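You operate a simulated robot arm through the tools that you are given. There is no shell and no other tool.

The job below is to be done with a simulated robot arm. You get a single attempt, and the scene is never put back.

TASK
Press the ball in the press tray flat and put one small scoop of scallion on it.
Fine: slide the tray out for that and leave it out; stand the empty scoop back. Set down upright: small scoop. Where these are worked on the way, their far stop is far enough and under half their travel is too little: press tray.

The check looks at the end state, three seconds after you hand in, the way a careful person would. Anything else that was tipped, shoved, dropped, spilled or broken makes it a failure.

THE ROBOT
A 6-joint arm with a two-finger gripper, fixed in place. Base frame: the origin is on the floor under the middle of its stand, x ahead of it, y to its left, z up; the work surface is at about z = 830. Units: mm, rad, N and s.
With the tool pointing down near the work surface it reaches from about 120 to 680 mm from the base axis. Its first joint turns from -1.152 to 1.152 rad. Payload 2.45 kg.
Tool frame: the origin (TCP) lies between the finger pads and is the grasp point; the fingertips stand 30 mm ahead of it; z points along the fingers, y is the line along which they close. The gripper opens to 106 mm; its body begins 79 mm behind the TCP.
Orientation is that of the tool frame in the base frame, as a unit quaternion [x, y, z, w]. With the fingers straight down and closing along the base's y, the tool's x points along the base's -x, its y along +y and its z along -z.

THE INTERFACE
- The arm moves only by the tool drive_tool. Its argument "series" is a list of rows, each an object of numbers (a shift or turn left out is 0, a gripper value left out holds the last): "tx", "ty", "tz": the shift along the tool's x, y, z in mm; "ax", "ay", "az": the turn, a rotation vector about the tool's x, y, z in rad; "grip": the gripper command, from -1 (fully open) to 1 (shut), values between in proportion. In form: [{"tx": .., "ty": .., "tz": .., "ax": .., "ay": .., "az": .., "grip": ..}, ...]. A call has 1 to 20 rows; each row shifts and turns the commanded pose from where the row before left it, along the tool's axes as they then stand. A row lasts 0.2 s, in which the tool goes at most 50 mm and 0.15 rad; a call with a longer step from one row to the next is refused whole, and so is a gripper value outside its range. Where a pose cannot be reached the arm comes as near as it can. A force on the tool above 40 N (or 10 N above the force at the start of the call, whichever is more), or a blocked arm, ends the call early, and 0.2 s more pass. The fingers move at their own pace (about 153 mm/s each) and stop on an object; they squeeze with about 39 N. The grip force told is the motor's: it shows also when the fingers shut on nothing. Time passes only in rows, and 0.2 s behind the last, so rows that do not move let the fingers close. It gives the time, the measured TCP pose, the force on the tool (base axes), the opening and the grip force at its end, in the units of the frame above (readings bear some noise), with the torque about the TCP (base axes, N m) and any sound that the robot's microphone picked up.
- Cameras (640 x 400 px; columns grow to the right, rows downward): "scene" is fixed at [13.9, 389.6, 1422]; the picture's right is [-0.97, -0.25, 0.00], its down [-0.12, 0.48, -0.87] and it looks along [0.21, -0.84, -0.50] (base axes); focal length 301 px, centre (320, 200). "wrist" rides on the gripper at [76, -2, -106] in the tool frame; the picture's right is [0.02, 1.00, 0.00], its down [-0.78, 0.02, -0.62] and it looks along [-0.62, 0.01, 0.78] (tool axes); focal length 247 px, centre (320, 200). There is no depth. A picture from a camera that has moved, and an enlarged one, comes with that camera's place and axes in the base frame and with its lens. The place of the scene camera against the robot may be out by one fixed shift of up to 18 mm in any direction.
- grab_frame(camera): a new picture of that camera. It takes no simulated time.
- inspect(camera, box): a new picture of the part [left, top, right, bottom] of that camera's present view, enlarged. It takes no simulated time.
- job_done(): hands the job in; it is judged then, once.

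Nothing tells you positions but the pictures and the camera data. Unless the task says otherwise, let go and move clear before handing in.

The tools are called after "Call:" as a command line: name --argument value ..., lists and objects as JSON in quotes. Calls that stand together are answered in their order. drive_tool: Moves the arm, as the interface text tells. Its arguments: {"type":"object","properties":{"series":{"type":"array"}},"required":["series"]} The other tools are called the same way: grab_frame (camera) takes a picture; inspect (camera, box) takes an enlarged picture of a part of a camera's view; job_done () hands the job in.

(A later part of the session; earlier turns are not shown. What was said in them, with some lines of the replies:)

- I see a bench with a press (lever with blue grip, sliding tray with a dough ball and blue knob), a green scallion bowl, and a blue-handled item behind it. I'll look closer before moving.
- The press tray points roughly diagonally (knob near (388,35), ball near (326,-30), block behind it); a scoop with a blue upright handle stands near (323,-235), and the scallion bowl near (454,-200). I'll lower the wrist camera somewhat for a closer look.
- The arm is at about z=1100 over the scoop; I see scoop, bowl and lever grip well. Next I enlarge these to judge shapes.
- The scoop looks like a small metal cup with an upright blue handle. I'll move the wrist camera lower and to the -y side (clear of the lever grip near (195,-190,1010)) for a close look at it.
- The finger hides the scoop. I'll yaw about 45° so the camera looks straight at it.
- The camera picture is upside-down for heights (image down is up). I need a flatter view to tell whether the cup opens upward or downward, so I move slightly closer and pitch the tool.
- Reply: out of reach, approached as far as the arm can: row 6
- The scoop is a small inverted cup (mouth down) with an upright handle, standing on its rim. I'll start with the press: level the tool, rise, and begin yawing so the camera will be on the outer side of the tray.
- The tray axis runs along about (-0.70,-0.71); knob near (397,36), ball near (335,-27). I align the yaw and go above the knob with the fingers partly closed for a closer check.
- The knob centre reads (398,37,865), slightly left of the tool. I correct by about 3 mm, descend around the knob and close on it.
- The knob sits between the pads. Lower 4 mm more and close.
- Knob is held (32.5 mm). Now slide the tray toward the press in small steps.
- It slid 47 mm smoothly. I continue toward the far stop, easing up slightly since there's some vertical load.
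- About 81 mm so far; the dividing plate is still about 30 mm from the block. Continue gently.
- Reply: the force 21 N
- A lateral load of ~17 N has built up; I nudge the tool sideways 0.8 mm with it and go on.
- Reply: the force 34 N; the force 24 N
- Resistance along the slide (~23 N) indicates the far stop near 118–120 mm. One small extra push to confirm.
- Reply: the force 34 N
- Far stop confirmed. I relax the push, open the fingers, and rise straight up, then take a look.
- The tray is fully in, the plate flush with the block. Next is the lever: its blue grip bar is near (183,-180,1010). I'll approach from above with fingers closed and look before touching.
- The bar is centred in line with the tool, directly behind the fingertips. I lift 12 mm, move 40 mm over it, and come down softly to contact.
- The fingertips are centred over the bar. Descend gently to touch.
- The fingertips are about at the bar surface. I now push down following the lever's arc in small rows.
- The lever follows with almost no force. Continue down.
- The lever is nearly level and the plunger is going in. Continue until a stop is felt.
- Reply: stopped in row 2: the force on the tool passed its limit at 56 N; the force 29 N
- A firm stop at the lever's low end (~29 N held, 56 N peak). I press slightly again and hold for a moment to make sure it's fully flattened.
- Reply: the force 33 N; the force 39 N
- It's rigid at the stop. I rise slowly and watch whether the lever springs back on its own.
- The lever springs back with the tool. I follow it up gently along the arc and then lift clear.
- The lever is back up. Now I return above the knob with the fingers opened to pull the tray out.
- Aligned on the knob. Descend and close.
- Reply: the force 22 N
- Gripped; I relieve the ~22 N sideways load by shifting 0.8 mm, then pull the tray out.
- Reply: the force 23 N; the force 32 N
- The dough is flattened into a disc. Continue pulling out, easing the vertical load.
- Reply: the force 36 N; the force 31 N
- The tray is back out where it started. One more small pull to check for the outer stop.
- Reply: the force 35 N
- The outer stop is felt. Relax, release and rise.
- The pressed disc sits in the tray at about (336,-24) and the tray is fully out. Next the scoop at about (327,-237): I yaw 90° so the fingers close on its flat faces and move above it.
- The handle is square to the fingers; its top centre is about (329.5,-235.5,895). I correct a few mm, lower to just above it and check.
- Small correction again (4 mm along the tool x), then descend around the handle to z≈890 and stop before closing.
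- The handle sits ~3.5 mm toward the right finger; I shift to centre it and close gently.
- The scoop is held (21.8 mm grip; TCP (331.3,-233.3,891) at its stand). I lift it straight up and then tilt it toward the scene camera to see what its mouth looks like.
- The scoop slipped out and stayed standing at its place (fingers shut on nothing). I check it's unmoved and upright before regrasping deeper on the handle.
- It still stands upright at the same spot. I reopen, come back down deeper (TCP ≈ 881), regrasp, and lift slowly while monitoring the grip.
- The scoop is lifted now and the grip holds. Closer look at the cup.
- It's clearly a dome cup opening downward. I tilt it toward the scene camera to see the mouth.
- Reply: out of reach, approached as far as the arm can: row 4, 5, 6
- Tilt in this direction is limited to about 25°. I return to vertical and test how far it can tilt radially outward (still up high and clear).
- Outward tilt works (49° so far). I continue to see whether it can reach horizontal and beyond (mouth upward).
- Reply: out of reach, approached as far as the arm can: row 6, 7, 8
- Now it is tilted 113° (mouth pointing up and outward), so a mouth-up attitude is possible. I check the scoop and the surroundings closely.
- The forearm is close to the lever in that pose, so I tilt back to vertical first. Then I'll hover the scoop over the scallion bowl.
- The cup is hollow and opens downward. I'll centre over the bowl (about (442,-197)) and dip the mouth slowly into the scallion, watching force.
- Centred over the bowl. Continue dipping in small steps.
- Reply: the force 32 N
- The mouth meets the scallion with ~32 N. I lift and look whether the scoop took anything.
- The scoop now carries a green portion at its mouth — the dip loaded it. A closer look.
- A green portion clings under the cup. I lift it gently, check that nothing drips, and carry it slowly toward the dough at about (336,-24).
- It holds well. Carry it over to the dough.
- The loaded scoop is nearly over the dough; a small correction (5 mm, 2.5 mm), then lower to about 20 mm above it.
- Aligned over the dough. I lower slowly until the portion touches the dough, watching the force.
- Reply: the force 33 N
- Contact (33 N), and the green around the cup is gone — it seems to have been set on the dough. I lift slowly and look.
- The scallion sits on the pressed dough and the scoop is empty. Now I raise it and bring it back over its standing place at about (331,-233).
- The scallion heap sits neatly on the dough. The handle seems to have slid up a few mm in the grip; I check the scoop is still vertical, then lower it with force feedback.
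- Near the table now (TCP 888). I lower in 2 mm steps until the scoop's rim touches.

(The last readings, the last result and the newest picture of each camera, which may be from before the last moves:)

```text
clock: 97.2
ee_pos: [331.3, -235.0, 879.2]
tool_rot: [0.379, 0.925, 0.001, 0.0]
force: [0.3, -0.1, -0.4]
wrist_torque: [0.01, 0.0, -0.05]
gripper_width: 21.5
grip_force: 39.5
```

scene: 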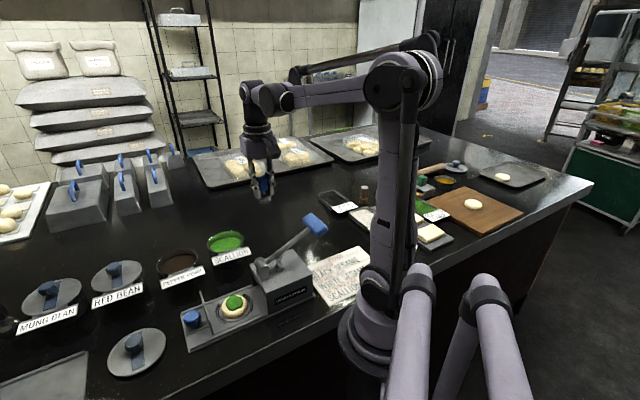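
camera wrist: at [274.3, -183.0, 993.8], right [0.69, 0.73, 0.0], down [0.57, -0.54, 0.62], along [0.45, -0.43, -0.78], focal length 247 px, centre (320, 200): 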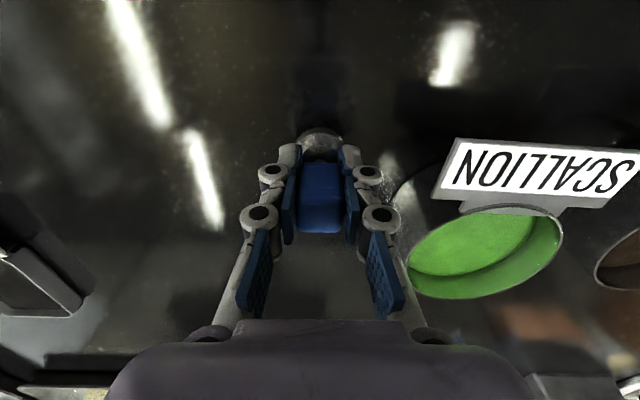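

Call:
drive_tool --series '[{"tz": 1}, {"tz": 1}, {}]'

Call:
inspect --camera "wrist" --box '[270, 90, 370, 230]'

```text
clock: 98.0
ee_pos: [330.0, -234.2, 877.8]
tool_rot: [0.379, 0.925, 0.001, 0.001]
force: [-0.5, 0.5, -0.2]
wrist_torque: [0.02, 0.01, 0.0]
gripper_width: 21.2
grip_force: 38.8
```

```text
2.86 times, centred on (320, 160) of wrist
camera zoom: at [274.5, -182.7, 984.0], right [0.69, 0.73, 0.0], down [0.57, -0.54, 0.62], along [0.45, -0.43, -0.78], focal length 706 px, centre (320, 314)
```

zoom: 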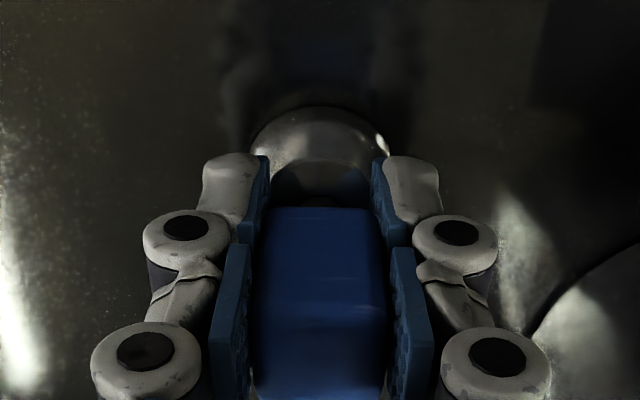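

Call:
drive_tool --series '[{"tz": 1}, {"tz": 0.7}, {}]'

```text
clock: 98.8
ee_pos: [329.1, -234.6, 876.2]
tool_rot: [0.38, 0.925, 0.001, 0.0]
force: [-0.9, -0.6, 0.1]
wrist_torque: [0.01, 0.0, 0.0]
gripper_width: 21.3
grip_force: 39.4
```

Call:
drive_tool --series '[{"tz": 0.7}, {"tz": 0.6}, {}]'

```text
clock: 99.6
ee_pos: [329.0, -235.0, 874.6]
tool_rot: [0.38, 0.925, 0.001, 0.0]
force: [-0.5, 0.9, 32.0]
wrist_torque: [0.03, 0.01, 0.02]
gripper_width: 21.6
grip_force: 38.9
```

Firm contact with the table. I ease back 0.7 mm and open the fingers gradually.

Call:
drive_tool --series '[{"tz": -0.7}, {}, {"grip": 0.5}, {"grip": 0.3}, {"grip": -0.1}, {}]'

Call:
grab_frame --camera "wrist"

Call:
inspect --camera "scene" --box '[230, 190, 310, 270]'

```text
clock: 101.0
ee_pos: [328.2, -236.0, 876.0]
tool_rot: [0.38, 0.925, 0.001, 0.001]
force: [0.0, -0.3, -0.1]
wrist_torque: [-0.02, 0.02, 0.02]
gripper_width: 58.3
grip_force: 0.1
```

```text
taken
camera wrist: at [273.8, -182.6, 982.3], right [0.69, 0.73, 0.0], down [0.57, -0.54, 0.62], along [0.45, -0.43, -0.78], focal length 247 px, centre (320, 200)
```

wrist: 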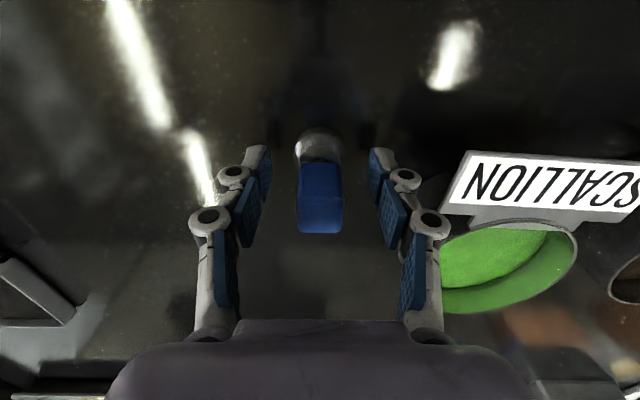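

```text
5.00 times, centred on (270, 230) of scene
camera zoom: at [13.9, 389.6, 1422.0], right [-0.97, -0.25, 0.0], down [-0.12, 0.48, -0.87], along [0.21, -0.84, -0.5], focal length 1504 px, centre (570, 50)
```

zoom: 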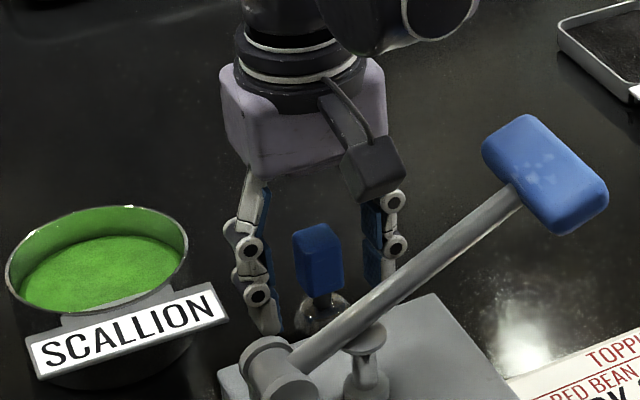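

The scoop stands on its own, clear of the fingers. I rise straight up and move clear, then check everything.

Call:
drive_tool --series '[{"tz": -10}, {"tz": -25}, {"tz": -40}, {"tz": -45}, {"tz": -45}, {"tz": -45}]'

Call:
grab_frame --camera "scene"

Call:
inspect --camera "scene" --box '[160, 200, 340, 350]'

Call:
grab_frame --camera "wrist"

Call:
inspect --camera "wrist" --box '[280, 40, 360, 120]'

```text
clock: 102.4
ee_pos: [331.7, -233.3, 1085.5]
tool_rot: [0.38, 0.925, 0.001, 0.0]
force: [-0.1, 0.5, 0.0]
wrist_torque: [0.01, 0.04, 0.04]
gripper_width: 58.2
grip_force: 0.1
```

```text
taken
```

scene: 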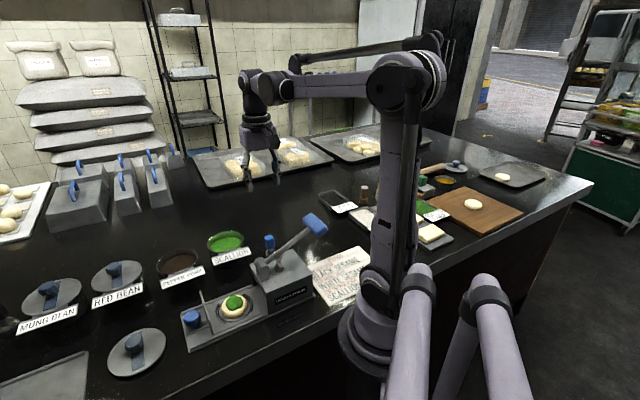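

```text
2.67 times, centred on (250, 275) of scene
camera zoom: at [13.9, 389.6, 1422.0], right [-0.97, -0.25, 0.0], down [-0.12, 0.48, -0.87], along [0.21, -0.84, -0.5], focal length 802 px, centre (507, 0)
```

zoom: 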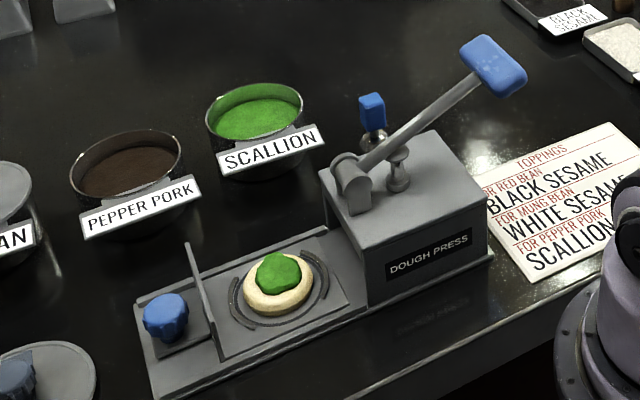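

```text
taken
camera wrist: at [275.2, -181.6, 1191.1], right [0.69, 0.73, 0.0], down [0.57, -0.54, 0.62], along [0.45, -0.43, -0.78], focal length 247 px, centre (320, 200)
```

wrist: 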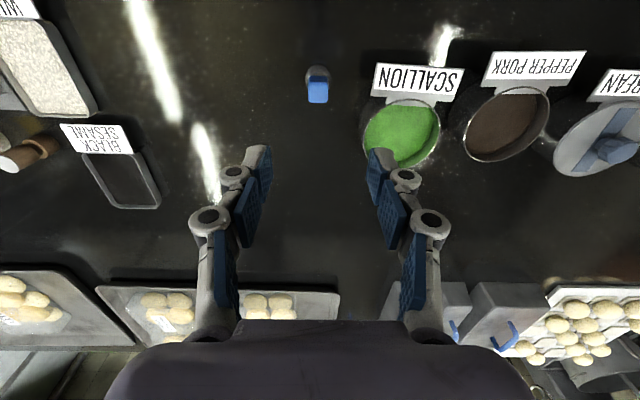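

```text
5.00 times, centred on (320, 80) of wrist
camera zoom: at [275.2, -181.6, 1191.1], right [0.69, 0.73, 0.0], down [0.57, -0.54, 0.62], along [0.45, -0.43, -0.78], focal length 1235 px, centre (320, 800)
```

zoom: 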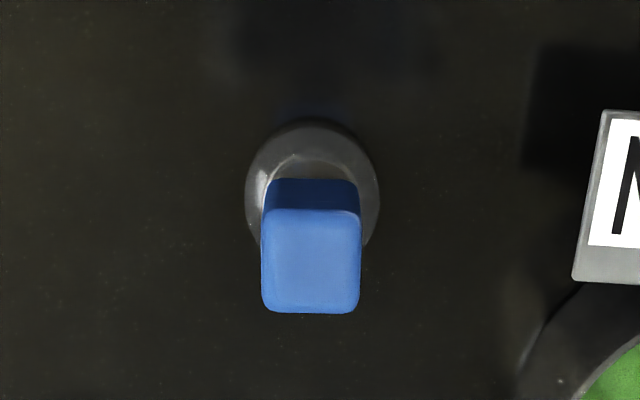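

Everything looks right; a final comparison of the scoop with its original place using the same crop as at the start.

Call:
inspect --camera "scene" --box '[250, 225, 300, 265]'

Call:
inspect --camera "scene" --box '[140, 190, 400, 370]'

```text
10.00 times, centred on (275, 245) of scene
camera zoom: at [13.9, 389.6, 1422.0], right [-0.97, -0.25, 0.0], down [-0.12, 0.48, -0.87], along [0.21, -0.84, -0.5], focal length 3008 px, centre (770, -250)
```

zoom: 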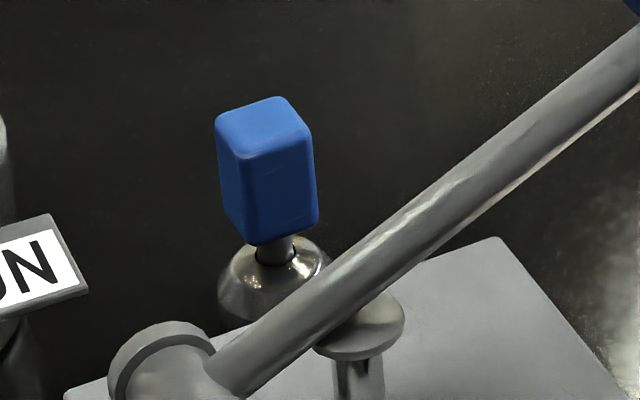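

```text
2.22 times, centred on (270, 280) of scene
camera zoom: at [13.9, 389.6, 1422.0], right [-0.97, -0.25, 0.0], down [-0.12, 0.48, -0.87], along [0.21, -0.84, -0.5], focal length 668 px, centre (431, 22)
```

zoom: 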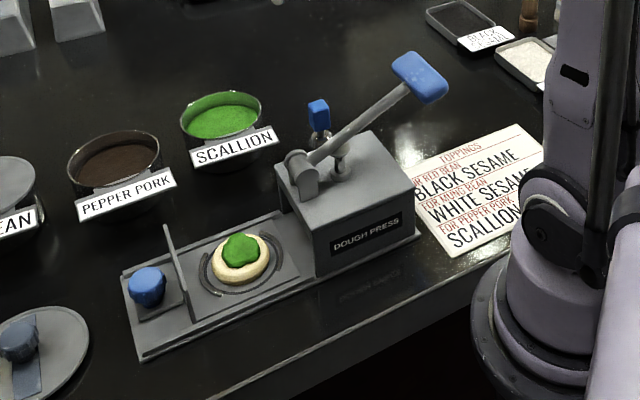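

The dough is pressed flat with one scoop of scallion on it, and the tray is out at its stop. The empty scoop stands upright within a millimetre or two of its original place. The gripper is clear and nothing else has moved, so I hand in.

Call:
job_done

```text
The job is handed in.
```

I pressed the dough ball flat, put one small scoop of scallion on it, and handed the job in. I haven't seen the result of the check.

- **Pressing:** I slid the tray in to its far stop and pushed the lever down until it would go no further. The lever then sprang back up as I lifted off.
- **Tray:** I pulled it back out to its outer stop and left it there.
- **Scallion:** One dip in the bowl labelled "SCALLION" gave a single portion. It came off when the scoop touched the dough, and it sits near the middle of the disc.
- **Scoop:** It stands empty and upright, within a millimetre or two of where it started. My first grip slipped off the handle, but the scoop stayed standing, and I took it again lower down.

In the last pictures nothing else had been moved or spilled, and the gripper is open and clear of everything.
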